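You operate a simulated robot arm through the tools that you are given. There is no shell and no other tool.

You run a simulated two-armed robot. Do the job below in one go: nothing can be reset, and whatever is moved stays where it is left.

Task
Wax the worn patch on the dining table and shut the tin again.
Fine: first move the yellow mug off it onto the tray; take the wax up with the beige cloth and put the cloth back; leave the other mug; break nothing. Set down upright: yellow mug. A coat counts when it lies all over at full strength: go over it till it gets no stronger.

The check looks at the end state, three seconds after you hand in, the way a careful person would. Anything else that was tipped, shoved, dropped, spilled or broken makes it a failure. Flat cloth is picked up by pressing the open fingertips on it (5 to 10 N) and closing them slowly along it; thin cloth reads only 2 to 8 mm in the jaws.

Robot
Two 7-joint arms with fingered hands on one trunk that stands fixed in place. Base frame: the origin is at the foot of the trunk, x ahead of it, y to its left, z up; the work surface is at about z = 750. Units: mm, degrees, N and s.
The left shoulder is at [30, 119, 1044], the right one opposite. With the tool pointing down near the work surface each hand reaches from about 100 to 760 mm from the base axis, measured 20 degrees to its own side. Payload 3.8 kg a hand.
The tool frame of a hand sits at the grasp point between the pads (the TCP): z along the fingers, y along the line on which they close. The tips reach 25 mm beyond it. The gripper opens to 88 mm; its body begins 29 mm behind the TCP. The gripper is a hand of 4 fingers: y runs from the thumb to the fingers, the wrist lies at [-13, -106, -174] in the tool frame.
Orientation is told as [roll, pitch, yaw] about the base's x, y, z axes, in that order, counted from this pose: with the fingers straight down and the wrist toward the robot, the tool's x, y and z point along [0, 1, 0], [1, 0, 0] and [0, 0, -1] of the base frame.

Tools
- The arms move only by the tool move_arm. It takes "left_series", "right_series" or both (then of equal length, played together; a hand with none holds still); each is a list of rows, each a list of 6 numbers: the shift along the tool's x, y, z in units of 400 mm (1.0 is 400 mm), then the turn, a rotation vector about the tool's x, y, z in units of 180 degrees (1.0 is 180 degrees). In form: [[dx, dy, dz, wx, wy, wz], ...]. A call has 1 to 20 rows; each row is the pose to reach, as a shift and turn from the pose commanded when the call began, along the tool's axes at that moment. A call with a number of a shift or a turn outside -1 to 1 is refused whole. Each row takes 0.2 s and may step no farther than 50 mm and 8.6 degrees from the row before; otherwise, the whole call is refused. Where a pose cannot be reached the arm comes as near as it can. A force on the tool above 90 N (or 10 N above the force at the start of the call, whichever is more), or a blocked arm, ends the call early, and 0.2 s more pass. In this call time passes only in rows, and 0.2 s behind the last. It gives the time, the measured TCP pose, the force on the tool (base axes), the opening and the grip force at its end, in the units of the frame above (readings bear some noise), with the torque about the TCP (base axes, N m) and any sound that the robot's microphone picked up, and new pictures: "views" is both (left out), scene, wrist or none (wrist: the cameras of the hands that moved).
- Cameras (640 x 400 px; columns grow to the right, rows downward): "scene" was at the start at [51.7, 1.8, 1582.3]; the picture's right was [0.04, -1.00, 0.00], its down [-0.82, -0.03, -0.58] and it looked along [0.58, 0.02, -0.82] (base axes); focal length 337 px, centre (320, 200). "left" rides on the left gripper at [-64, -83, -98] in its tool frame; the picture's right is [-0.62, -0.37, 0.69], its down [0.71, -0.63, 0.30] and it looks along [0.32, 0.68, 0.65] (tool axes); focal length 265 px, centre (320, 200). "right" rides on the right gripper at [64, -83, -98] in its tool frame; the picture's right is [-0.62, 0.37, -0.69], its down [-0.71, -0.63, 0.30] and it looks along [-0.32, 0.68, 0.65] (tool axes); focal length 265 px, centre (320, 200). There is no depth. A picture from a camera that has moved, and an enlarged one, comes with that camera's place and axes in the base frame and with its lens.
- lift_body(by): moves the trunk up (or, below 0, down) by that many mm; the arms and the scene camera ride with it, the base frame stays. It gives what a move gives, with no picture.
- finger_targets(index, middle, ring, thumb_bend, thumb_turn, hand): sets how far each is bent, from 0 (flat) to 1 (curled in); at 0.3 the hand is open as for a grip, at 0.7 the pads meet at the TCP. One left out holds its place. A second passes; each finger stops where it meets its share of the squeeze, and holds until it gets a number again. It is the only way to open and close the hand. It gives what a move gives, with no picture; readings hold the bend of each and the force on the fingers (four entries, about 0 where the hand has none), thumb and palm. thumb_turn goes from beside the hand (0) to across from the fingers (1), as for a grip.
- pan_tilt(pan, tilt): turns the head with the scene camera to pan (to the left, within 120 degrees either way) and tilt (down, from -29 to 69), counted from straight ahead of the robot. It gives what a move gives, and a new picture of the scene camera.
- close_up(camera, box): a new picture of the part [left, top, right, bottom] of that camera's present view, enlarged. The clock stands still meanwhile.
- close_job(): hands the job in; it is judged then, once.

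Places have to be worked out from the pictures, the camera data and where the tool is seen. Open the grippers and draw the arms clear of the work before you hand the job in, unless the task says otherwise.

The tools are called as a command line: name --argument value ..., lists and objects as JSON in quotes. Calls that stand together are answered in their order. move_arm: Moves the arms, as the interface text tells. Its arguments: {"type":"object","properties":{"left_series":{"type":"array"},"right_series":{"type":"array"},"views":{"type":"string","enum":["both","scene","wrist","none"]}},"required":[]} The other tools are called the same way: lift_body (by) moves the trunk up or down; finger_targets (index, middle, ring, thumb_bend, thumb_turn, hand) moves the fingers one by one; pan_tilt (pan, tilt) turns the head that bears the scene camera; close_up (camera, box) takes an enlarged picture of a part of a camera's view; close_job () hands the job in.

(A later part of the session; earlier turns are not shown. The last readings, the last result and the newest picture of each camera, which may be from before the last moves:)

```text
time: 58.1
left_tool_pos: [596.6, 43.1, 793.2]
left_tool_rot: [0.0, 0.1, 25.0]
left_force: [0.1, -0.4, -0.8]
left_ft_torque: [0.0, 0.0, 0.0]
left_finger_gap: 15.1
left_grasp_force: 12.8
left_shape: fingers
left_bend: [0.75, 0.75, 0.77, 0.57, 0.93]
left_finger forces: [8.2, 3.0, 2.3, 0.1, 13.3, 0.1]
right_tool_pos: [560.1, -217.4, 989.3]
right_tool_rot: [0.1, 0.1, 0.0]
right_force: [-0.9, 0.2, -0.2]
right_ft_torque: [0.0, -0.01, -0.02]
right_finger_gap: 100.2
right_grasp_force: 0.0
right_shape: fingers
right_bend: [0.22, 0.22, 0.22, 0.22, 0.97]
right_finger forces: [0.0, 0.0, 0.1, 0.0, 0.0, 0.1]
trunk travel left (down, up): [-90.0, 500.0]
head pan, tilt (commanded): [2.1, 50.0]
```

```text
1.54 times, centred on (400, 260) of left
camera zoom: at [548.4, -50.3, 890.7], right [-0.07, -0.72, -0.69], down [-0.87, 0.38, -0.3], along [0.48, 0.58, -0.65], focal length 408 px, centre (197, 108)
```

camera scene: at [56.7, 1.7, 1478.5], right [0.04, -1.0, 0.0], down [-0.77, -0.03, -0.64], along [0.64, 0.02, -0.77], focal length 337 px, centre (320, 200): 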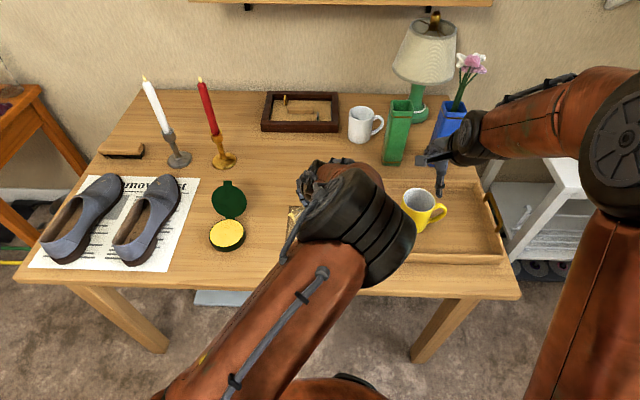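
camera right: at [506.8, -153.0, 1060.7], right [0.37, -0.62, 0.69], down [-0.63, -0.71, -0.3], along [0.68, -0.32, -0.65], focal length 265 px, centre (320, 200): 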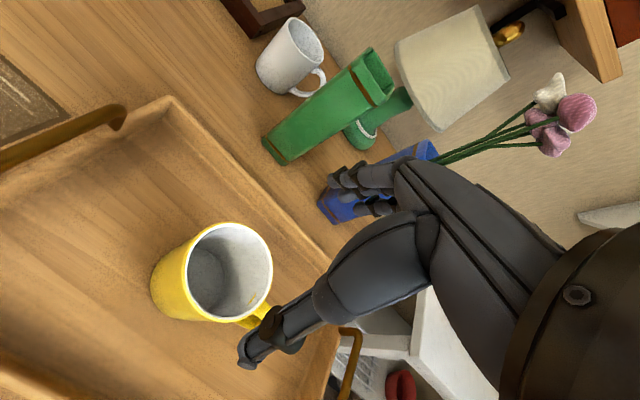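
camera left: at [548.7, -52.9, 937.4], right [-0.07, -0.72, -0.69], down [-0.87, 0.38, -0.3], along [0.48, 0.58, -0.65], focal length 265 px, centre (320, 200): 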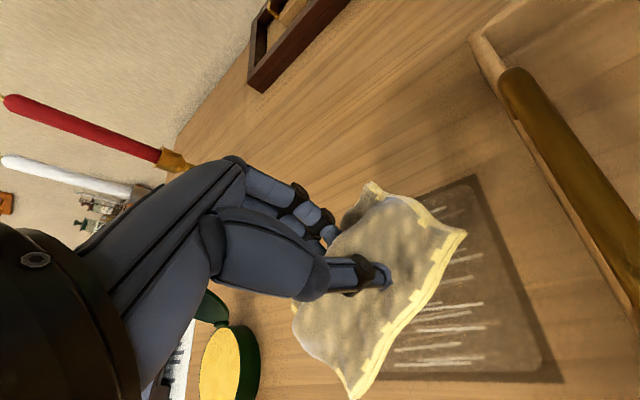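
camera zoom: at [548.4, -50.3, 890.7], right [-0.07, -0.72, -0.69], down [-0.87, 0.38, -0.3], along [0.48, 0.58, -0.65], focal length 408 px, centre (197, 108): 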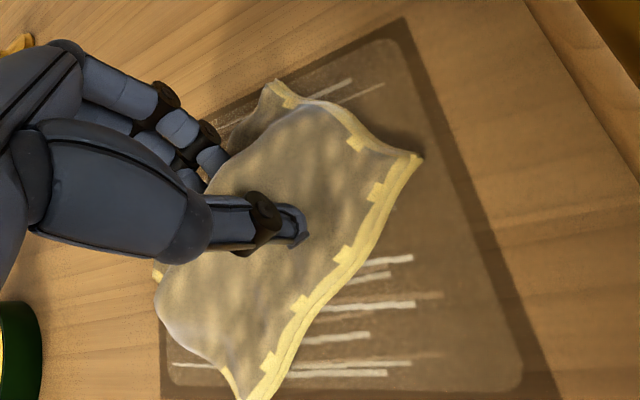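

The shadow gap has nearly closed, so contact is close. I'll take a few more millimetres.

move_arm --left_series '[[0, 0, 0.0035, 0, 0, 0], [0, 0, 0.007, 0, 0, 0], [0, 0, 0.0105, 0, 0, 0]]' --views "none"

```text
time: 58.9
left_tool_pos: [595.8, 43.2, 790.7]
left_tool_rot: [-0.2, -0.2, 25.0]
left_force: [-1.1, 1.6, 14.3]
left_ft_torque: [-0.34, 0.38, -0.01]
left_finger_gap: 15.9
left_grasp_force: 19.1
left_shape: fingers
left_bend: [0.75, 0.75, 0.77, 0.58, 0.93]
left_finger forces: [7.3, 2.8, 3.2, 0.0, 24.1, 0.1]
right_tool_pos: [559.5, -217.2, 990.8]
right_tool_rot: [0.0, 0.0, 0.0]
right_force: [0.6, 0.1, -0.5]
right_ft_torque: [-0.01, 0.0, 0.03]
right_finger_gap: 100.1
right_grasp_force: 0.1
right_shape: fingers
right_bend: [0.22, 0.22, 0.22, 0.22, 0.97]
right_finger forces: [0.0, 0.0, 0.0, 0.0, 0.0, 0.0]
trunk travel left (down, up): [-90.0, 500.0]
head pan, tilt (commanded): [2.1, 50.0]
```

Contact with 14 N at z≈790.7, mainly under the thumb. I'll ease to about 8 N, make a short test stroke, then look at what it lays down.

move_arm --left_series '[[0, 0, -0.002, 0, 0, 0], [0.034, 0.0158, -0.002, 0, 0, 0], [0.068, 0.0317, -0.002, 0, 0, 0], [0.034, 0.0158, -0.002, 0, 0, 0], [0, 0, -0.002, 0, 0, 0], [-0.034, -0.0158, -0.002, 0, 0, 0], [-0.068, -0.0317, -0.002, 0, 0, 0], [-0.034, -0.0158, -0.002, 0, 0, 0], [0, 0, -0.002, 0, 0, 0]]' --views "none"

close_up --camera "left" --box '[220, 130, 580, 390]'

```text
time: 60.9
left_tool_pos: [595.5, 40.8, 790.4]
left_tool_rot: [0.0, 0.0, 25.1]
left_force: [-0.7, -5.0, 11.9]
left_ft_torque: [-0.41, 0.28, 0.09]
left_finger_gap: 16.2
left_grasp_force: 16.2
left_shape: fingers
left_bend: [0.75, 0.75, 0.78, 0.58, 0.91]
left_finger forces: [7.1, 2.4, 0.5, 0.0, 22.1, 0.1]
right_tool_pos: [558.1, -216.6, 991.4]
right_tool_rot: [0.1, 0.0, 0.1]
right_force: [-0.7, -0.3, 0.4]
right_ft_torque: [0.01, 0.01, 0.01]
right_finger_gap: 100.0
right_grasp_force: 0.2
right_shape: fingers
right_bend: [0.22, 0.22, 0.22, 0.22, 0.97]
right_finger forces: [0.0, 0.1, 0.1, 0.0, 0.1, 0.1]
trunk travel left (down, up): [-90.0, 500.0]
head pan, tilt (commanded): [2.1, 50.0]
```

```text
1.54 times, centred on (400, 260) of left
camera zoom: at [547.4, -51.8, 888.4], right [-0.07, -0.72, -0.69], down [-0.87, 0.38, -0.31], along [0.48, 0.58, -0.65], focal length 408 px, centre (197, 108)
```

zoom: 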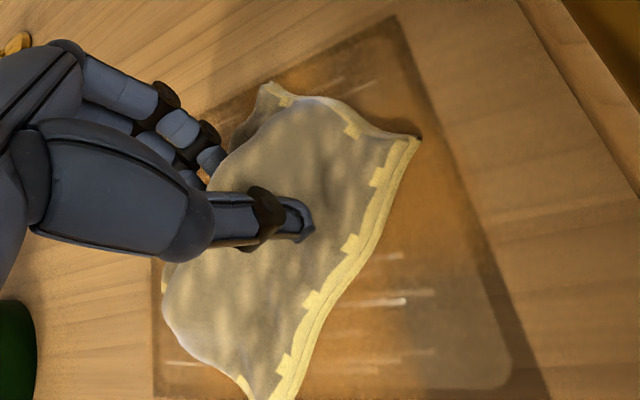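

The patch turns warm brown and the scratches fade wherever the cloth passes, so the method works. I'll now go over the whole patch in a serpentine path, keeping clear of the tray on the right.

move_arm --left_series '[[0.0295, 0.0551, 0, 0, 0, 0], [0.0589, 0.1102, 0, 0, 0, 0], [0.0023, 0.0838, 0, 0, 0, 0], [-0.0544, 0.0574, 0, 0, 0, 0], [-0.111, 0.031, 0, 0, 0, 0], [-0.0899, -0.0143, 0, 0, 0, 0], [-0.0332, 0.0121, 0, 0, 0, 0], [0.0234, 0.0385, 0, 0, 0, 0], [0.08, 0.0649, 0, 0, 0, 0], [0.1012, 0.0196, 0, 0, 0, 0], [0.0446, -0.0068, 0, 0, 0, 0], [-0.0121, -0.0332, 0, 0, 0, 0], [-0.0687, -0.0596, 0, 0, 0, 0], [-0.0476, -0.105, 0, 0, 0, 0], [0.0091, -0.0786, 0, 0, 0, 0], [0.0657, -0.0521, 0, 0, 0, 0], [0.1223, -0.0257, 0, 0, 0, 0], [0.0612, -0.0129, 0, 0, 0, 0], [0, 0, 0, 0, 0, 0]]' --views "both"

close_up --camera "left" --box '[220, 130, 580, 390]'

```text
time: 64.9
left_tool_pos: [595.5, 43.0, 790.4]
left_tool_rot: [0.0, -0.1, 25.1]
left_force: [-2.6, 4.3, 9.6]
left_ft_torque: [-0.08, 0.28, -0.1]
left_finger_gap: 15.7
left_grasp_force: 17.6
left_shape: fingers
left_bend: [0.75, 0.75, 0.78, 0.57, 0.93]
left_finger forces: [7.5, 5.0, 4.2, 0.0, 18.7, 0.1]
right_tool_pos: [559.4, -215.9, 991.9]
right_tool_rot: [0.0, 0.0, -0.1]
right_force: [-0.2, -0.3, -1.0]
right_ft_torque: [0.01, 0.0, 0.04]
right_finger_gap: 100.1
right_grasp_force: 0.0
right_shape: fingers
right_bend: [0.22, 0.22, 0.22, 0.22, 0.97]
right_finger forces: [0.0, 0.0, 0.0, 0.0, 0.0, 0.0]
trunk travel left (down, up): [-90.0, 500.0]
head pan, tilt (commanded): [2.1, 50.0]
camera scene: at [55.0, 2.3, 1478.6], right [0.04, -1.0, 0.0], down [-0.77, -0.03, -0.64], along [0.64, 0.02, -0.77], focal length 337 px, centre (320, 200)
camera left: at [546.8, -50.4, 888.5], right [-0.07, -0.72, -0.69], down [-0.87, 0.38, -0.31], along [0.48, 0.58, -0.65], focal length 265 px, centre (320, 200)
```

scene: 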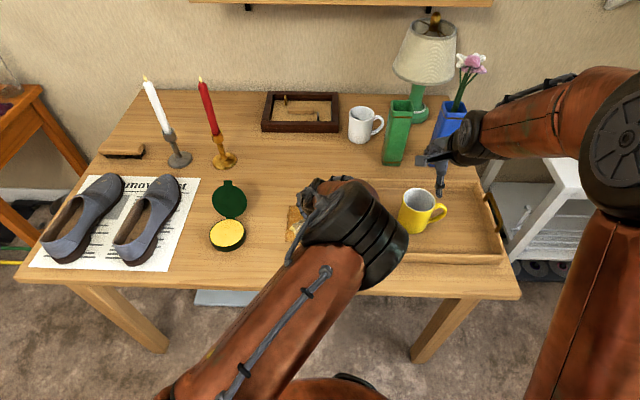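
left: 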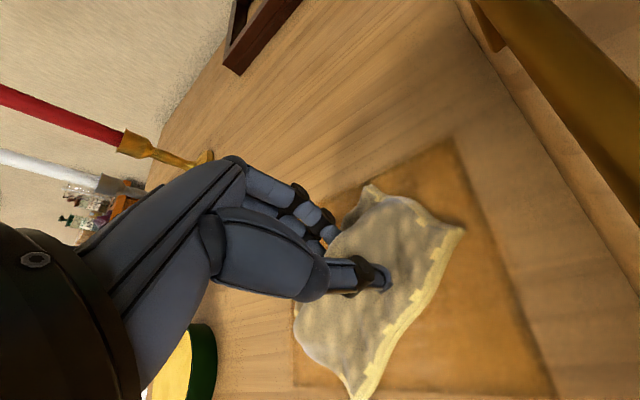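

```text
1.54 times, centred on (400, 260) of left
camera zoom: at [546.8, -50.4, 888.5], right [-0.07, -0.72, -0.69], down [-0.87, 0.38, -0.31], along [0.48, 0.58, -0.65], focal length 408 px, centre (197, 108)
```

zoom: 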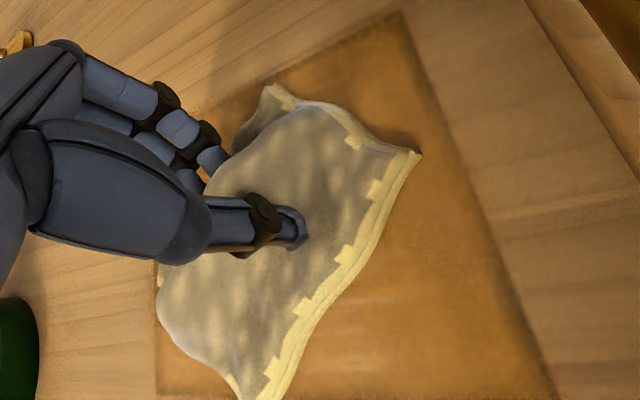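

The patch is now almost uniformly warm-toned, with a faint lighter zone at the near side. I'll make a second pass at right angles, reaching into all four corners.

move_arm --left_series '[[-0.0717, 0.0355, 0, 0, 0, 0], [-0.1323, 0.0707, 0, 0, 0, 0], [-0.0974, -0.004, 0, 0, 0, 0], [-0.0625, -0.0788, 0, 0, 0, 0], [-0.0309, -0.1468, 0, 0, 0, 0], [0.0235, -0.1214, 0, 0, 0, 0], [-0.0113, -0.0467, 0, 0, 0, 0], [-0.0462, 0.0281, 0, 0, 0, 0], [-0.0779, 0.0961, 0, 0, 0, 0], [-0.0167, 0.1246, 0, 0, 0, 0], [0.0181, 0.0498, 0, 0, 0, 0], [0.053, -0.0249, 0, 0, 0, 0], [0.0847, -0.0929, 0, 0, 0, 0], [0.1527, -0.0612, 0, 0, 0, 0], [0.1178, 0.0136, 0, 0, 0, 0], [0.0829, 0.0883, 0, 0, 0, 0], [0.0559, 0.164, 0, 0, 0, 0], [0.028, 0.082, 0, 0, 0, 0], [0, 0, 0, 0, 0, 0]]' --views "none"

close_up --camera "left" --box '[220, 130, 580, 390]'

```text
time: 68.9
left_tool_pos: [595.7, 43.2, 790.9]
left_tool_rot: [-0.1, -0.1, 25.0]
left_force: [0.1, 0.3, 4.7]
left_ft_torque: [-0.09, 0.05, 0.04]
left_finger_gap: 15.9
left_grasp_force: 14.4
left_shape: fingers
left_bend: [0.75, 0.75, 0.78, 0.57, 0.93]
left_finger forces: [8.6, 3.7, 2.3, 0.1, 13.7, 0.0]
right_tool_pos: [558.5, -217.0, 991.0]
right_tool_rot: [0.0, 0.0, 0.1]
right_force: [0.1, 0.4, 0.3]
right_ft_torque: [0.05, 0.04, -0.02]
right_finger_gap: 100.3
right_grasp_force: 0.0
right_shape: fingers
right_bend: [0.22, 0.22, 0.22, 0.22, 0.97]
right_finger forces: [0.1, 0.0, 0.0, 0.0, 0.0, 0.0]
trunk travel left (down, up): [-90.0, 500.0]
head pan, tilt (commanded): [2.1, 50.0]
```

```text
1.54 times, centred on (400, 260) of left
camera zoom: at [547.2, -49.9, 888.8], right [-0.07, -0.72, -0.69], down [-0.87, 0.38, -0.31], along [0.48, 0.58, -0.65], focal length 408 px, centre (197, 108)
```

zoom: 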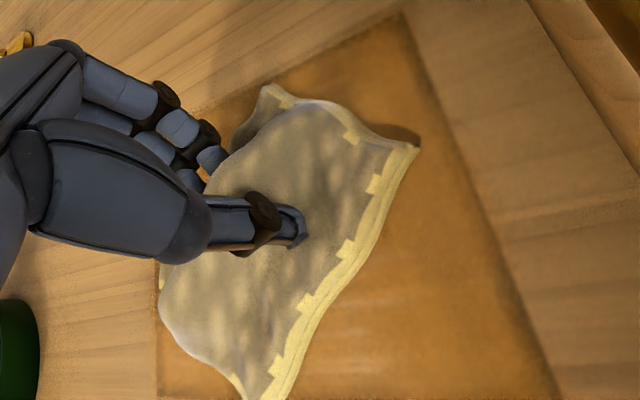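

Contact has dropped to about 5 N and there is still a faint lighter band near the front. I'll lift the cloth aside and inspect the whole patch with the scene camera.

move_arm --left_series '[[0, 0, -0.06, 0, 0, 0], [0, 0, -0.15, 0, 0, 0], [0.06, 0.02, -0.22, 0, 0, 0], [0.16, 0.05, -0.25, 0, 0, 0], [0.26, 0.08, -0.26, 0, 0, 0], [0.36, 0.1, -0.26, 0, 0, 0]]' --views "both"

close_up --camera "scene" --box '[275, 195, 355, 255]'

close_up --camera "left" --box '[340, 150, 640, 400]'

```text
time: 70.3
left_tool_pos: [572.5, 189.3, 891.2]
left_tool_rot: [0.1, 0.0, 24.9]
left_force: [-0.2, 1.1, -0.5]
left_ft_torque: [-0.03, -0.06, -0.02]
left_finger_gap: 15.7
left_grasp_force: 12.8
left_shape: fingers
left_bend: [0.75, 0.75, 0.78, 0.57, 0.93]
left_finger forces: [7.6, 3.3, 1.9, 0.1, 12.7, 0.0]
right_tool_pos: [560.1, -217.0, 990.1]
right_tool_rot: [0.0, 0.0, 0.0]
right_force: [-0.4, -0.3, 0.3]
right_ft_torque: [-0.01, -0.02, -0.01]
right_finger_gap: 100.1
right_grasp_force: 0.1
right_shape: fingers
right_bend: [0.22, 0.22, 0.22, 0.22, 0.97]
right_finger forces: [0.1, 0.0, 0.0, 0.0, 0.1, 0.0]
trunk travel left (down, up): [-90.0, 500.0]
head pan, tilt (commanded): [2.1, 50.0]
camera scene: at [56.2, 2.9, 1478.5], right [0.04, -1.0, 0.0], down [-0.77, -0.03, -0.64], along [0.64, 0.02, -0.77], focal length 337 px, centre (320, 200)
camera left: at [524.1, 95.5, 990.2], right [-0.07, -0.72, -0.69], down [-0.87, 0.38, -0.3], along [0.48, 0.58, -0.65], focal length 265 px, centre (320, 200)
```

scene: 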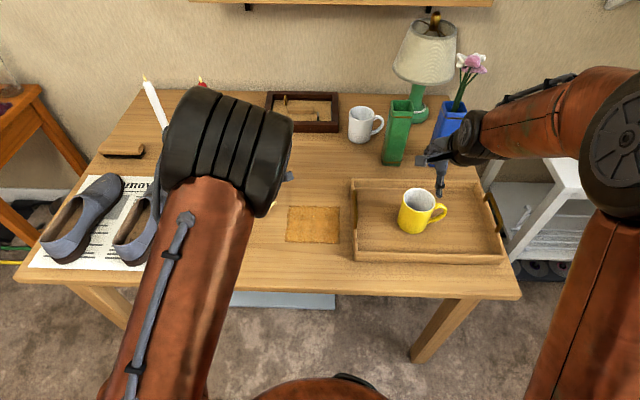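
left: 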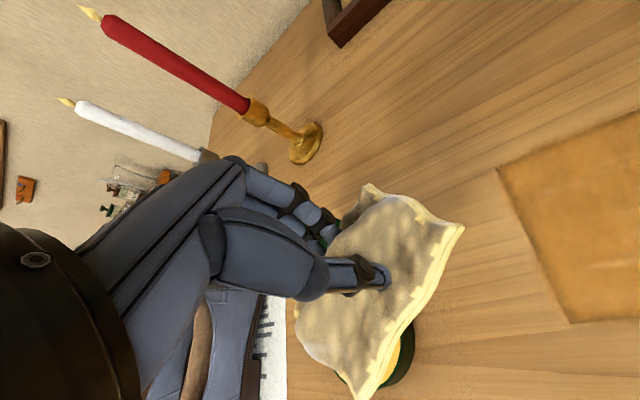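

```text
6.67 times, centred on (315, 225) of scene
camera zoom: at [56.2, 2.9, 1478.5], right [0.04, -1.0, 0.0], down [-0.77, -0.03, -0.64], along [0.64, 0.02, -0.77], focal length 2244 px, centre (353, 33)
```

zoom: 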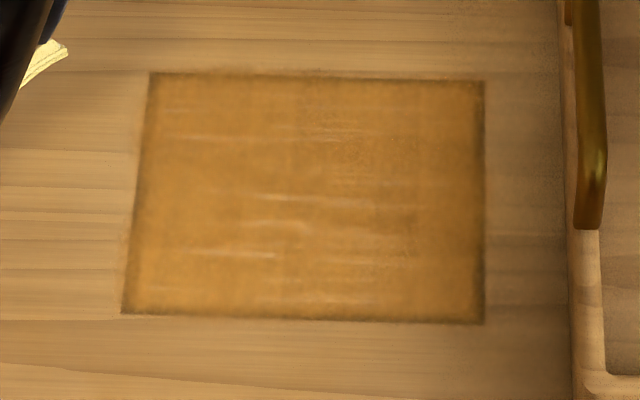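

```text
1.60 times, centred on (490, 275) of left
camera zoom: at [524.1, 95.5, 990.2], right [-0.07, -0.72, -0.69], down [-0.87, 0.38, -0.3], along [0.48, 0.58, -0.65], focal length 425 px, centre (48, 80)
```

zoom: 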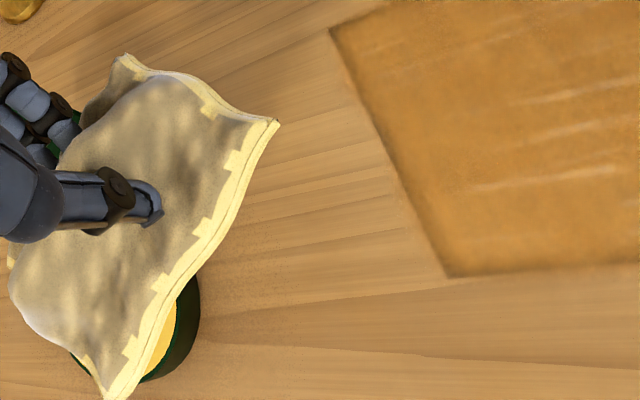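

The coat now covers the patch, but it's still mottled with some scratches faintly visible and thinner edges. I'll pick up more wax, more gently this time, and go over it again.

move_arm --left_series '[[0, 0, -0.09, 0, 0, 0], [0.06, -0.02, -0.1, 0, 0, 0], [0.13, -0.043, -0.1, 0, 0, 0], [0.185, -0.0613, -0.1, 0, 0, 0], [0.185, -0.0613, 0, 0, 0, 0], [0.185, -0.0613, 0.09, 0, 0, 0], [0.185, -0.0613, 0.15, 0, 0, 0], [0.185, -0.0613, 0.172, 0, 0, 0]]' --views "wrist"

```text
time: 72.1
left_tool_pos: [519.5, 248.0, 825.9]
left_tool_rot: [0.0, -0.1, 25.1]
left_force: [0.1, 0.3, -0.7]
left_ft_torque: [0.02, -0.03, -0.02]
left_finger_gap: 15.4
left_grasp_force: 13.1
left_shape: fingers
left_bend: [0.75, 0.75, 0.78, 0.57, 0.93]
left_finger forces: [7.6, 3.3, 1.8, 0.0, 12.4, 0.0]
right_tool_pos: [559.3, -217.4, 991.2]
right_tool_rot: [0.0, 0.0, -0.1]
right_force: [-0.3, -1.2, -0.2]
right_ft_torque: [0.04, 0.02, 0.04]
right_finger_gap: 100.2
right_grasp_force: 0.0
right_shape: fingers
right_bend: [0.22, 0.22, 0.22, 0.22, 0.97]
right_finger forces: [0.0, 0.0, 0.0, 0.0, 0.1, 0.0]
trunk travel left (down, up): [-90.0, 500.0]
head pan, tilt (commanded): [2.1, 50.0]
camera left: at [471.5, 153.9, 923.9], right [-0.07, -0.72, -0.69], down [-0.87, 0.38, -0.31], along [0.48, 0.58, -0.65], focal length 265 px, centre (320, 200)
```

left: 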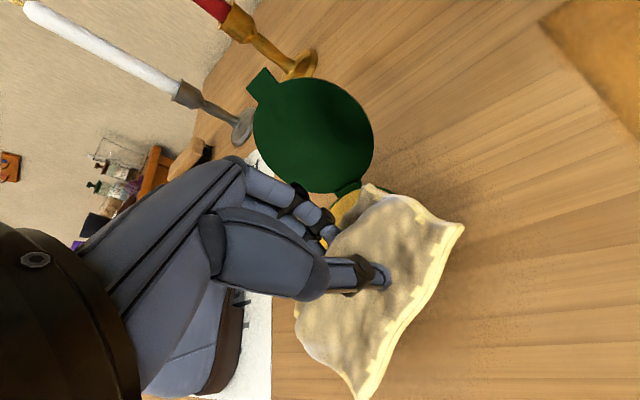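

The cloth is back over the tin. I'll shift slightly so the thumb presses well inside the rim, then creep down to a light touch.

move_arm --left_series '[[0.0118, 0.0221, 0, 0, 0, 0], [0.0118, 0.0221, 0.006, 0, 0, 0], [0.0118, 0.0221, 0.012, 0, 0, 0], [0.0118, 0.0221, 0.017, 0, 0, 0]]' --views "none"

```text
time: 73.1
left_tool_pos: [523.4, 256.6, 816.2]
left_tool_rot: [0.0, -0.1, 25.1]
left_force: [1.1, -0.8, -0.3]
left_ft_torque: [-0.04, 0.02, 0.02]
left_finger_gap: 15.6
left_grasp_force: 13.4
left_shape: fingers
left_bend: [0.75, 0.75, 0.78, 0.57, 0.93]
left_finger forces: [7.7, 3.3, 1.8, 0.1, 12.5, 0.0]
right_tool_pos: [560.7, -216.6, 990.6]
right_tool_rot: [0.0, -0.1, 0.0]
right_force: [0.0, -0.5, 0.4]
right_ft_torque: [-0.03, -0.01, 0.0]
right_finger_gap: 100.1
right_grasp_force: 0.2
right_shape: fingers
right_bend: [0.22, 0.22, 0.22, 0.22, 0.97]
right_finger forces: [0.0, 0.1, 0.0, 0.1, 0.0, 0.0]
trunk travel left (down, up): [-90.0, 500.0]
head pan, tilt (commanded): [2.1, 50.0]
```

No contact at z≈816, so I'll take a few finer steps.

move_arm --left_series '[[0, 0, 0.004, 0, 0, 0], [0, 0, 0.008, 0, 0, 0]]' --views "none"

```text
time: 73.7
left_tool_pos: [523.8, 255.0, 813.8]
left_tool_rot: [0.0, 0.0, 25.0]
left_force: [0.0, 0.4, 1.2]
left_ft_torque: [0.0, 0.03, -0.02]
left_finger_gap: 15.7
left_grasp_force: 13.3
left_shape: fingers
left_bend: [0.75, 0.75, 0.78, 0.57, 0.93]
left_finger forces: [7.3, 3.2, 2.5, 0.0, 12.8, 0.0]
right_tool_pos: [559.4, -216.4, 991.1]
right_tool_rot: [0.1, 0.0, 0.0]
right_force: [0.2, -0.8, -0.5]
right_ft_torque: [0.0, 0.0, -0.02]
right_finger_gap: 100.1
right_grasp_force: 0.0
right_shape: fingers
right_bend: [0.22, 0.22, 0.22, 0.22, 0.97]
right_finger forces: [0.0, 0.1, 0.0, 0.0, 0.0, 0.0]
trunk travel left (down, up): [-90.0, 500.0]
head pan, tilt (commanded): [2.1, 50.0]
```

I'm just touching, at about 1 N. I'll press slightly more to take up wax.

move_arm --left_series '[[0, 0, 0.003, 0, 0, 0], [0, 0, 0.006, 0, 0, 0], [0, 0, 0.006, 0, 0, 0]]' --views "none"

close_up --camera "left" --box '[220, 130, 520, 390]'

```text
time: 74.5
left_tool_pos: [524.0, 255.0, 814.1]
left_tool_rot: [-0.1, -0.3, 25.0]
left_force: [1.7, 1.3, 16.9]
left_ft_torque: [-0.24, 0.26, -0.02]
left_finger_gap: 15.4
left_grasp_force: 18.4
left_shape: fingers
left_bend: [0.75, 0.75, 0.78, 0.57, 0.93]
left_finger forces: [8.6, 4.2, 3.2, 0.1, 20.7, 0.0]
right_tool_pos: [558.6, -216.5, 991.9]
right_tool_rot: [-0.1, 0.0, 0.1]
right_force: [0.0, -0.2, 0.1]
right_ft_torque: [0.04, 0.01, 0.01]
right_finger_gap: 100.3
right_grasp_force: 0.1
right_shape: fingers
right_bend: [0.22, 0.22, 0.22, 0.22, 0.97]
right_finger forces: [0.1, 0.0, 0.0, 0.0, 0.1, 0.0]
trunk travel left (down, up): [-90.0, 500.0]
head pan, tilt (commanded): [2.1, 50.0]
```

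```text
1.54 times, centred on (370, 260) of left
camera zoom: at [475.7, 161.3, 911.7], right [-0.07, -0.72, -0.69], down [-0.87, 0.38, -0.31], along [0.49, 0.58, -0.65], focal length 408 px, centre (243, 108)
```

zoom: 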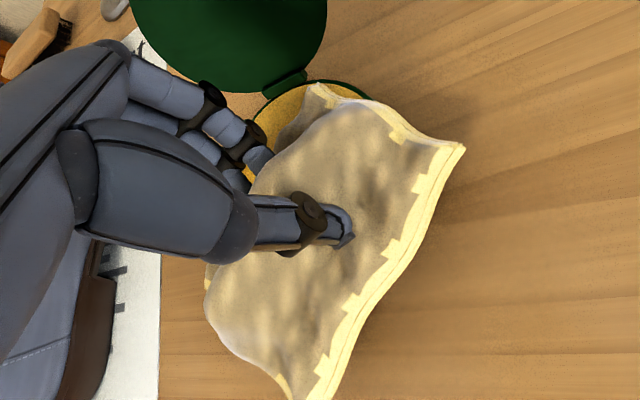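

The cloth is recharged: 17 N pressed and bright yellow again. I'll lift and return to the patch centre, down to the working height that gave about 10 N.

move_arm --left_series '[[0, 0, -0.08, 0, 0, 0], [-0.01, -0.001, -0.18, 0, 0, 0], [-0.09, -0.01, -0.2, 0, 0, 0], [-0.18, -0.02, -0.2, 0, 0, 0], [-0.28, -0.031, -0.2, 0, 0, 0], [-0.38, -0.042, -0.2, 0, 0, 0], [-0.47, -0.052, -0.17, 0, 0, 0], [-0.54, -0.06, -0.1, 0, 0, 0], [-0.5586, -0.0618, -0.02, 0, 0, 0], [-0.5586, -0.0618, 0.035, 0, 0, 0], [-0.5586, -0.0618, 0.0585, 0, 0, 0]]' --views "wrist"

```text
time: 76.9
left_tool_pos: [596.9, 41.9, 790.0]
left_tool_rot: [-0.1, -0.2, 25.0]
left_force: [1.4, 2.6, 7.1]
left_ft_torque: [-0.08, 0.16, -0.02]
left_finger_gap: 15.1
left_grasp_force: 15.0
left_shape: fingers
left_bend: [0.75, 0.75, 0.78, 0.57, 0.93]
left_finger forces: [7.8, 4.0, 3.4, 0.0, 14.8, 0.0]
right_tool_pos: [558.1, -216.7, 991.5]
right_tool_rot: [0.0, 0.0, 0.0]
right_force: [0.4, 0.2, -0.4]
right_ft_torque: [-0.01, 0.0, 0.03]
right_finger_gap: 100.0
right_grasp_force: 0.1
right_shape: fingers
right_bend: [0.22, 0.22, 0.22, 0.22, 0.97]
right_finger forces: [0.1, 0.0, 0.0, 0.0, 0.1, 0.0]
trunk travel left (down, up): [-90.0, 500.0]
head pan, tilt (commanded): [2.1, 50.0]
camera left: at [549.1, -51.3, 888.7], right [-0.07, -0.72, -0.69], down [-0.87, 0.38, -0.31], along [0.48, 0.58, -0.65], focal length 265 px, centre (320, 200)
```

left: 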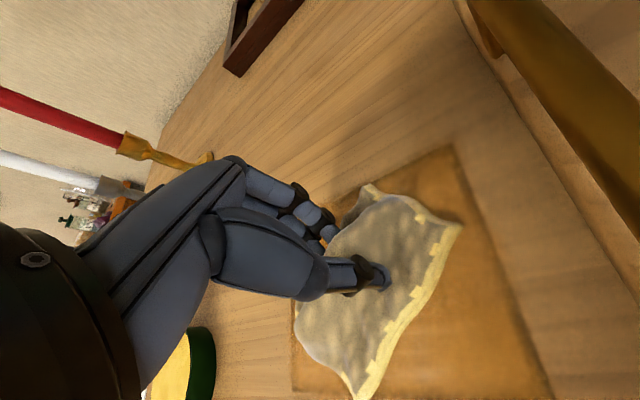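

Contact is 7 N. I'll make a dense set of strokes over the full patch with the freshly waxed cloth.

move_arm --left_series '[[0.02, 0.0755, 0.001, 0, 0, 0], [0.0513, 0.1563, 0.001, 0, 0, 0], [-0.0122, 0.1267, 0.001, 0, 0, 0], [-0.0734, 0.0982, 0.001, 0, 0, 0], [-0.1345, 0.0697, 0.001, 0, 0, 0], [-0.1176, 0.0334, 0.001, 0, 0, 0], [-0.0565, 0.0619, 0.001, 0, 0, 0], [0.0047, 0.0905, 0.001, 0, 0, 0], [0.0682, 0.12, 0.001, 0, 0, 0], [0.0851, 0.0838, 0.001, 0, 0, 0], [0.0216, 0.0542, 0.001, 0, 0, 0], [-0.0396, 0.0257, 0.001, 0, 0, 0], [-0.1007, -0.0028, 0.001, 0, 0, 0], [-0.0838, -0.0391, 0.001, 0, 0, 0], [-0.0227, -0.0106, 0.001, 0, 0, 0], [0.0385, 0.018, 0.001, 0, 0, 0], [0.102, 0.0475, 0.001, 0, 0, 0], [0.1189, 0.0113, 0.001, 0, 0, 0], [0.0554, -0.0183, 0.001, 0, 0, 0], [-0.0058, -0.0468, 0.001, 0, 0, 0]]' --views "none"

```text
time: 81.1
left_tool_pos: [580.4, 32.3, 788.6]
left_tool_rot: [0.1, 0.0, 25.0]
left_force: [0.3, 5.0, 15.3]
left_ft_torque: [-0.17, 0.26, -0.07]
left_finger_gap: 15.5
left_grasp_force: 19.8
left_shape: fingers
left_bend: [0.75, 0.75, 0.78, 0.59, 0.92]
left_finger forces: [8.7, 5.1, 4.3, 0.0, 22.6, 0.0]
right_tool_pos: [558.4, -216.6, 991.0]
right_tool_rot: [-0.1, -0.2, 0.0]
right_force: [-0.7, 0.2, 0.0]
right_ft_torque: [0.0, -0.01, -0.03]
right_finger_gap: 100.0
right_grasp_force: 0.2
right_shape: fingers
right_bend: [0.22, 0.22, 0.22, 0.22, 0.97]
right_finger forces: [0.1, 0.0, 0.0, 0.1, 0.1, 0.0]
trunk travel left (down, up): [-90.0, 500.0]
head pan, tilt (commanded): [2.1, 50.0]
```

Force is steady at about 15 N. I'll continue with the remaining rows and then cross strokes.

move_arm --left_series '[[-0.0612, -0.0285, 0, 0, 0, 0], [-0.0443, -0.0648, 0, 0, 0, 0], [0.0169, -0.0363, 0, 0, 0, 0], [0.0781, -0.0077, 0, 0, 0, 0], [0.1415, 0.0219, 0, 0, 0, 0], [0.1584, -0.0144, 0, 0, 0, 0], [0.095, -0.044, 0, 0, 0, 0], [0.0338, -0.0725, 0, 0, 0, 0], [-0.0274, -0.101, 0, 0, 0, 0], [-0.057, -0.0376, 0, 0, 0, 0], [-0.0887, 0.0304, 0, 0, 0, 0], [-0.1256, 0.1097, 0, 0, 0, 0], [-0.0826, 0.1298, 0, 0, 0, 0], [-0.0456, 0.0505, 0, 0, 0, 0], [-0.0139, -0.0175, 0, 0, 0, 0], [0.0178, -0.0855, 0, 0, 0, 0], [0.0699, -0.0612, 0, 0, 0, 0], [0.0329, 0.0181, 0, 0, 0, 0], [-0.004, 0.0974, 0, 0, 0, 0], [-0.0357, 0.1654, 0, 0, 0, 0]]' --views "none"

move_arm --left_series '[[0.0453, 0.0211, 0, 0, 0, 0], [0.0791, -0.0514, 0, 0, 0, 0], [0.114, -0.1262, 0, 0, 0, 0], [0.1489, -0.2009, 0, 0, 0, 0], [0.1942, -0.1798, 0, 0, 0, 0], [0.1593, -0.105, 0, 0, 0, 0], [0.1244, -0.0303, 0, 0, 0, 0], [0.0999, 0.0521, 0, 0, 0, 0], [0.0717, -0.0355, 0, 0, 0, 0], [0.0415, -0.1186, 0, 0, 0, 0]]' --views "wrist"

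```text
time: 85.3
left_tool_pos: [646.0, 49.0, 790.2]
left_tool_rot: [0.0, 0.0, 25.1]
left_force: [-4.9, 0.9, 10.5]
left_ft_torque: [-0.17, 0.36, -0.05]
left_finger_gap: 17.5
left_grasp_force: 16.0
left_shape: fingers
left_bend: [0.75, 0.76, 0.78, 0.55, 0.95]
left_finger forces: [6.3, 3.5, 1.7, 0.1, 21.0, 0.0]
right_tool_pos: [558.0, -217.0, 990.9]
right_tool_rot: [0.0, 0.0, 0.0]
right_force: [-0.3, 0.2, -0.5]
right_ft_torque: [0.0, 0.02, -0.01]
right_finger_gap: 100.0
right_grasp_force: 0.0
right_shape: fingers
right_bend: [0.22, 0.22, 0.22, 0.22, 0.97]
right_finger forces: [0.0, 0.0, 0.0, 0.0, 0.1, 0.0]
trunk travel left (down, up): [-90.0, 500.0]
head pan, tilt (commanded): [2.1, 50.0]
```

```text
time: 87.5
left_tool_pos: [598.1, 43.1, 790.0]
left_tool_rot: [-0.3, -0.5, 25.0]
left_force: [9.5, 7.8, 36.7]
left_ft_torque: [-0.33, 0.68, -0.09]
left_finger_gap: 17.4
left_grasp_force: 29.0
left_shape: fingers
left_bend: [0.75, 0.75, 0.77, 0.57, 0.96]
left_finger forces: [10.4, 6.4, 6.6, 0.1, 34.5, 0.0]
right_tool_pos: [557.9, -215.7, 990.9]
right_tool_rot: [0.0, -0.1, -0.1]
right_force: [-0.1, -0.7, 0.4]
right_ft_torque: [-0.01, 0.04, -0.02]
right_finger_gap: 100.2
right_grasp_force: 0.1
right_shape: fingers
right_bend: [0.22, 0.22, 0.22, 0.22, 0.97]
right_finger forces: [0.0, 0.0, 0.1, 0.0, 0.0, 0.0]
trunk travel left (down, up): [-90.0, 500.0]
head pan, tilt (commanded): [2.1, 50.0]
camera left: at [548.7, -50.5, 887.9], right [-0.06, -0.72, -0.69], down [-0.87, 0.38, -0.31], along [0.49, 0.58, -0.65], focal length 265 px, centre (320, 200)
```

left: 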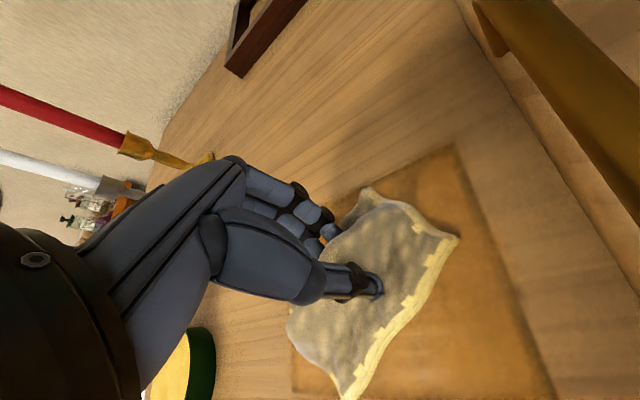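

Force rose to about 37 N at the end, so I'll lift off and inspect the coat again.

move_arm --left_series '[[0, 0, -0.06, 0, 0, 0], [0, 0, -0.15, 0, 0, 0], [0.06, 0.02, -0.22, 0, 0, 0], [0.16, 0.05, -0.25, 0, 0, 0], [0.26, 0.08, -0.26, 0, 0, 0], [0.36, 0.1, -0.26, 0, 0, 0]]' --views "wrist"

close_up --camera "scene" --box '[275, 195, 355, 255]'

close_up --camera "left" --box '[340, 150, 640, 400]'

```text
time: 88.9
left_tool_pos: [572.0, 192.0, 889.6]
left_tool_rot: [-0.1, 0.0, 25.0]
left_force: [-0.4, 0.1, -1.0]
left_ft_torque: [-0.02, 0.02, -0.01]
left_finger_gap: 17.1
left_grasp_force: 12.4
left_shape: fingers
left_bend: [0.75, 0.75, 0.77, 0.57, 0.95]
left_finger forces: [8.4, 3.1, 2.0, 0.0, 12.7, 0.1]
right_tool_pos: [558.0, -215.7, 990.7]
right_tool_rot: [0.1, -0.1, 0.0]
right_force: [-0.3, -0.4, 0.5]
right_ft_torque: [-0.02, -0.02, -0.01]
right_finger_gap: 100.3
right_grasp_force: 0.0
right_shape: fingers
right_bend: [0.22, 0.22, 0.22, 0.22, 0.97]
right_finger forces: [0.0, 0.0, 0.1, 0.0, 0.0, 0.0]
trunk travel left (down, up): [-90.0, 500.0]
head pan, tilt (commanded): [2.1, 50.0]
camera left: at [524.2, 98.4, 988.4], right [-0.07, -0.72, -0.69], down [-0.87, 0.38, -0.3], along [0.48, 0.58, -0.65], focal length 265 px, centre (320, 200)
```

left: 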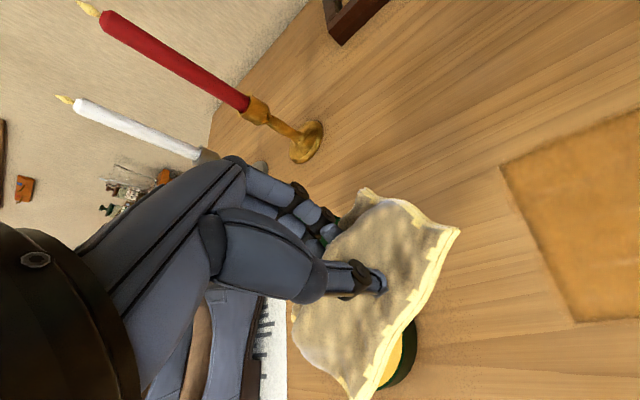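

```text
6.67 times, centred on (315, 225) of scene
camera zoom: at [56.3, 3.0, 1478.5], right [0.04, -1.0, 0.0], down [-0.77, -0.03, -0.64], along [0.64, 0.02, -0.77], focal length 2244 px, centre (353, 33)
```

zoom: 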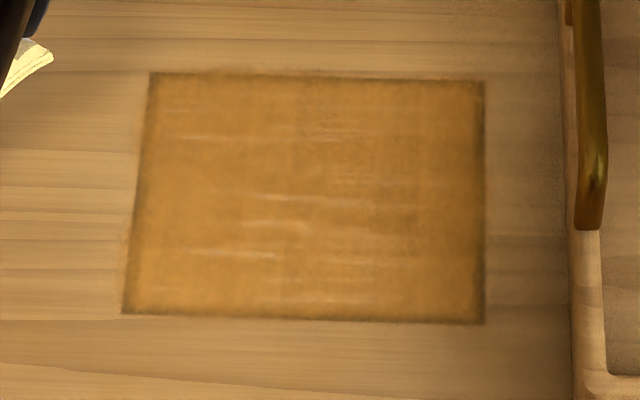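

```text
1.60 times, centred on (490, 275) of left
camera zoom: at [524.2, 98.4, 988.4], right [-0.07, -0.72, -0.69], down [-0.87, 0.38, -0.3], along [0.48, 0.58, -0.65], focal length 425 px, centre (48, 80)
```

zoom: 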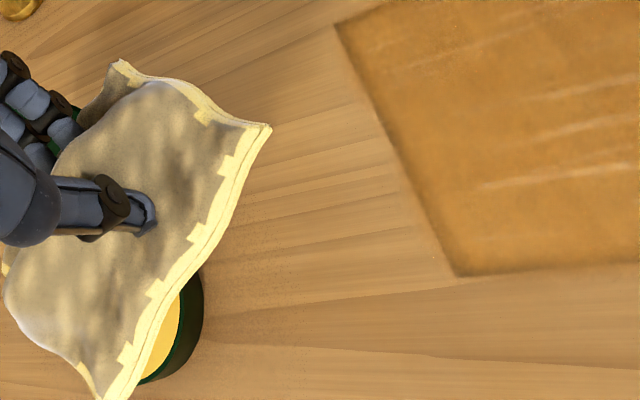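

The coat looks almost identical to before, which suggests it's close to saturated. I'll zoom in on the quadrants to judge uniformity, especially at the edges.

close_up --camera "scene" --box '[285, 203, 317, 223]'

close_up --camera "scene" --box '[311, 203, 343, 223]'

close_up --camera "scene" --box '[285, 225, 317, 245]'

close_up --camera "scene" --box '[311, 225, 343, 245]'

```text
16.00 times, centred on (301, 213) of scene
camera zoom: at [56.3, 3.0, 1478.5], right [0.04, -1.0, 0.0], down [-0.77, -0.03, -0.64], along [0.64, 0.02, -0.77], focal length 5386 px, centre (624, -8)
```

zoom: 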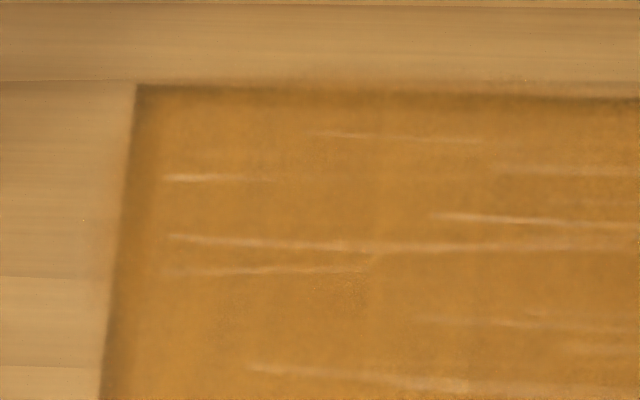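

```text
16.00 times, centred on (327, 213) of scene
camera zoom: at [56.3, 3.0, 1478.5], right [0.04, -1.0, 0.0], down [-0.77, -0.03, -0.64], along [0.64, 0.02, -0.77], focal length 5386 px, centre (208, -8)
```

zoom: 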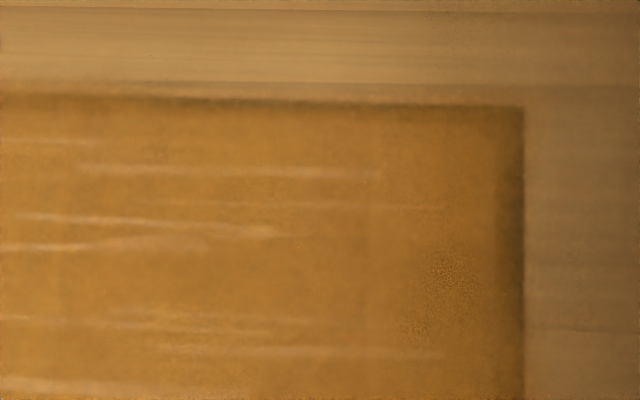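

```text
16.00 times, centred on (301, 235) of scene
camera zoom: at [56.3, 3.0, 1478.5], right [0.04, -1.0, 0.0], down [-0.77, -0.03, -0.64], along [0.64, 0.02, -0.77], focal length 5386 px, centre (624, -360)
```

zoom: 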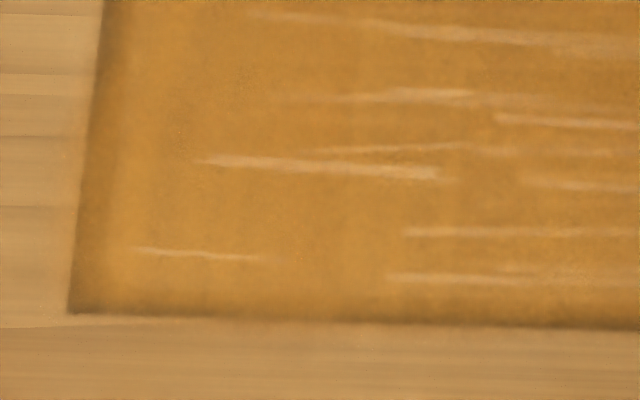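

```text
16.00 times, centred on (327, 235) of scene
camera zoom: at [56.3, 3.0, 1478.5], right [0.04, -1.0, 0.0], down [-0.77, -0.03, -0.64], along [0.64, 0.02, -0.77], focal length 5386 px, centre (208, -360)
```

zoom: 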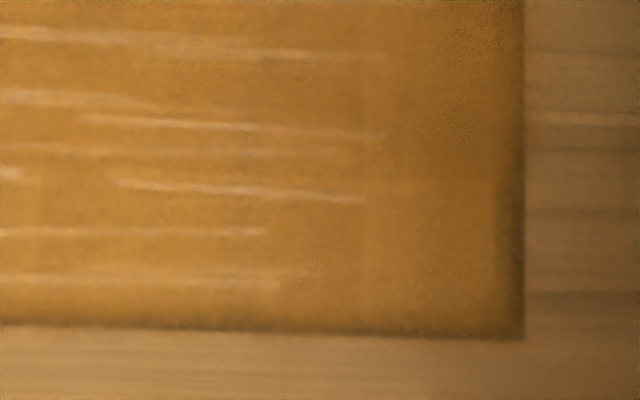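

The tone is even; the faint scratch lines show through everywhere, and the right border band is slightly browner than the rest. I'll return for another full pass with extra strokes along the borders, then compare with these views.

move_arm --left_series '[[-0.1, -0.03, 0, 0, 0, 0], [-0.2, -0.06, 0, 0, 0, 0], [-0.3, -0.08, 0.04, 0, 0, 0], [-0.36, -0.1, 0.12, 0, 0, 0], [-0.36, -0.1, 0.2, 0, 0, 0], [-0.36, -0.1, 0.24, 0, 0, 0], [-0.36, -0.1, 0.257, 0, 0, 0]]' --views "none"

```text
time: 90.5
left_tool_pos: [598.0, 42.6, 790.0]
left_tool_rot: [-0.2, 0.0, 25.1]
left_force: [0.4, 0.4, 2.8]
left_ft_torque: [-0.07, 0.13, -0.01]
left_finger_gap: 16.7
left_grasp_force: 14.5
left_shape: fingers
left_bend: [0.75, 0.75, 0.77, 0.57, 0.95]
left_finger forces: [8.3, 3.1, 2.3, 0.0, 14.8, 0.0]
right_tool_pos: [558.9, -216.6, 990.4]
right_tool_rot: [0.0, 0.1, 0.0]
right_force: [0.6, 0.1, 0.3]
right_ft_torque: [0.01, 0.01, 0.0]
right_finger_gap: 99.8
right_grasp_force: 0.0
right_shape: fingers
right_bend: [0.22, 0.22, 0.22, 0.22, 0.97]
right_finger forces: [0.0, 0.0, 0.1, 0.0, 0.1, 0.1]
trunk travel left (down, up): [-90.0, 500.0]
head pan, tilt (commanded): [2.1, 50.0]
```

Contact is light at about 3 N. I'll press about 1 mm more and run the border loop plus an inner loop.

move_arm --left_series '[[0.02, 0.0755, 0.003, 0, 0, 0], [0.0559, 0.164, 0.003, 0, 0, 0], [-0.0075, 0.1344, 0.003, 0, 0, 0], [-0.0755, 0.1027, 0.003, 0, 0, 0], [-0.1435, 0.071, 0.003, 0, 0, 0], [-0.1097, -0.0015, 0.003, 0, 0, 0], [-0.0737, -0.0785, 0.003, 0, 0, 0], [-0.0378, -0.1556, 0.003, 0, 0, 0], [0.0302, -0.1239, 0.003, 0, 0, 0], [0.0982, -0.0922, 0.003, 0, 0, 0], [0.1616, -0.0626, 0.003, 0, 0, 0], [0.1278, 0.0099, 0.003, 0, 0, 0], [0.094, 0.0824, 0.003, 0, 0, 0], [0.0257, 0.1223, 0.003, 0, 0, 0], [-0.0204, 0.0733, 0.003, 0, 0, 0], [-0.0831, 0.0302, 0.003, 0, 0, 0], [-0.055, -0.0477, 0.003, 0, 0, 0], [-0.0052, -0.1072, 0.003, 0, 0, 0], [0.0491, -0.0461, 0.003, 0, 0, 0], [0, 0, 0.003, 0, 0, 0]]' --views "none"

move_arm --left_series '[[0.0513, 0.1063, -0.001, 0, 0, 0], [0.0513, 0.1563, -0.001, 0, 0, 0], [-0.0122, 0.1267, -0.001, 0, 0, 0], [-0.0734, 0.0982, -0.001, 0, 0, 0], [-0.1345, 0.0697, -0.001, 0, 0, 0], [-0.1176, 0.0334, -0.001, 0, 0, 0], [-0.0565, 0.0619, -0.001, 0, 0, 0], [0.0047, 0.0905, -0.001, 0, 0, 0], [0.0682, 0.12, -0.001, 0, 0, 0], [0.0851, 0.0838, -0.001, 0, 0, 0], [0.0216, 0.0542, -0.001, 0, 0, 0], [-0.0396, 0.0257, -0.001, 0, 0, 0], [-0.1007, -0.0028, -0.001, 0, 0, 0], [-0.0838, -0.0391, -0.001, 0, 0, 0], [-0.0227, -0.0106, -0.001, 0, 0, 0], [0.0385, 0.018, -0.001, 0, 0, 0], [0.102, 0.0475, -0.001, 0, 0, 0], [0.1189, 0.0113, -0.001, 0, 0, 0], [0.0554, -0.0183, -0.001, 0, 0, 0], [-0.0058, -0.0468, -0.001, 0, 0, 0]]' --views "none"

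move_arm --left_series '[[-0.0612, -0.0285, 0, 0, 0, 0], [-0.0443, -0.0648, 0, 0, 0, 0], [0.0169, -0.0363, 0, 0, 0, 0], [0.0781, -0.0077, 0, 0, 0, 0], [0.1415, 0.0219, 0, 0, 0, 0], [0.1584, -0.0144, 0, 0, 0, 0], [0.095, -0.044, 0, 0, 0, 0], [0.0338, -0.0725, 0, 0, 0, 0], [-0.0274, -0.101, 0, 0, 0, 0], [-0.057, -0.0376, 0, 0, 0, 0], [-0.0139, -0.0175, 0, 0, 0, 0]]' --views "wrist"

```text
time: 94.7
left_tool_pos: [591.8, 43.8, 788.0]
left_tool_rot: [0.1, -0.1, 25.1]
left_force: [-12.1, 0.5, 29.6]
left_ft_torque: [-0.49, 0.92, -0.01]
left_finger_gap: 18.8
left_grasp_force: 23.6
left_shape: fingers
left_bend: [0.75, 0.76, 0.78, 0.55, 0.94]
left_finger forces: [8.6, 0.0, 0.1, 0.0, 39.1, 0.0]
right_tool_pos: [556.1, -217.8, 991.8]
right_tool_rot: [0.0, -0.1, 0.0]
right_force: [0.3, -1.5, 0.7]
right_ft_torque: [0.0, -0.02, 0.03]
right_finger_gap: 100.3
right_grasp_force: 0.1
right_shape: fingers
right_bend: [0.22, 0.22, 0.22, 0.22, 0.97]
right_finger forces: [0.1, 0.1, 0.0, 0.0, 0.0, 0.0]
trunk travel left (down, up): [-90.0, 500.0]
head pan, tilt (commanded): [2.1, 50.0]
```

```text
time: 98.9
left_tool_pos: [578.4, 33.7, 789.0]
left_tool_rot: [0.0, 0.0, 25.1]
left_force: [0.5, 7.1, 14.6]
left_ft_torque: [-0.06, 0.26, -0.13]
left_finger_gap: 16.3
left_grasp_force: 19.8
left_shape: fingers
left_bend: [0.75, 0.75, 0.78, 0.58, 0.93]
left_finger forces: [8.8, 5.9, 4.8, 0.0, 20.4, 0.0]
right_tool_pos: [558.9, -216.1, 991.2]
right_tool_rot: [0.0, 0.0, 0.0]
right_force: [-0.3, 1.1, 1.0]
right_ft_torque: [-0.03, -0.02, -0.01]
right_finger_gap: 100.2
right_grasp_force: 0.1
right_shape: fingers
right_bend: [0.22, 0.22, 0.22, 0.22, 0.97]
right_finger forces: [0.0, 0.1, 0.1, 0.1, 0.0, 0.1]
trunk travel left (down, up): [-90.0, 500.0]
head pan, tilt (commanded): [2.1, 50.0]
```

```text
time: 101.3
left_tool_pos: [575.0, 20.0, 789.3]
left_tool_rot: [-0.3, -0.1, 24.8]
left_force: [-0.5, -7.1, 15.8]
left_ft_torque: [-0.47, 0.45, 0.11]
left_finger_gap: 16.9
left_grasp_force: 16.3
left_shape: fingers
left_bend: [0.75, 0.76, 0.78, 0.56, 0.93]
left_finger forces: [5.4, 2.1, 0.4, 0.0, 25.3, 0.0]
right_tool_pos: [557.6, -217.8, 991.1]
right_tool_rot: [0.0, -0.1, -0.1]
right_force: [-0.1, -0.5, 0.3]
right_ft_torque: [0.02, 0.01, 0.0]
right_finger_gap: 100.0
right_grasp_force: 0.0
right_shape: fingers
right_bend: [0.22, 0.22, 0.22, 0.22, 0.97]
right_finger forces: [0.0, 0.0, 0.1, 0.0, 0.1, 0.0]
trunk travel left (down, up): [-90.0, 500.0]
head pan, tilt (commanded): [2.1, 50.0]
camera left: at [527.0, -72.7, 888.1], right [-0.07, -0.72, -0.69], down [-0.87, 0.38, -0.31], along [0.49, 0.58, -0.65], focal length 265 px, centre (320, 200)
```

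left: 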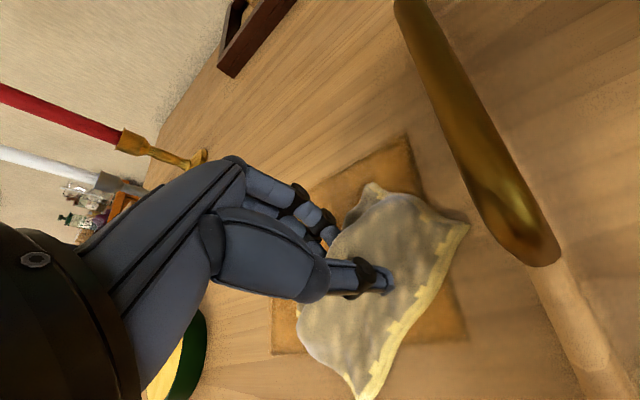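

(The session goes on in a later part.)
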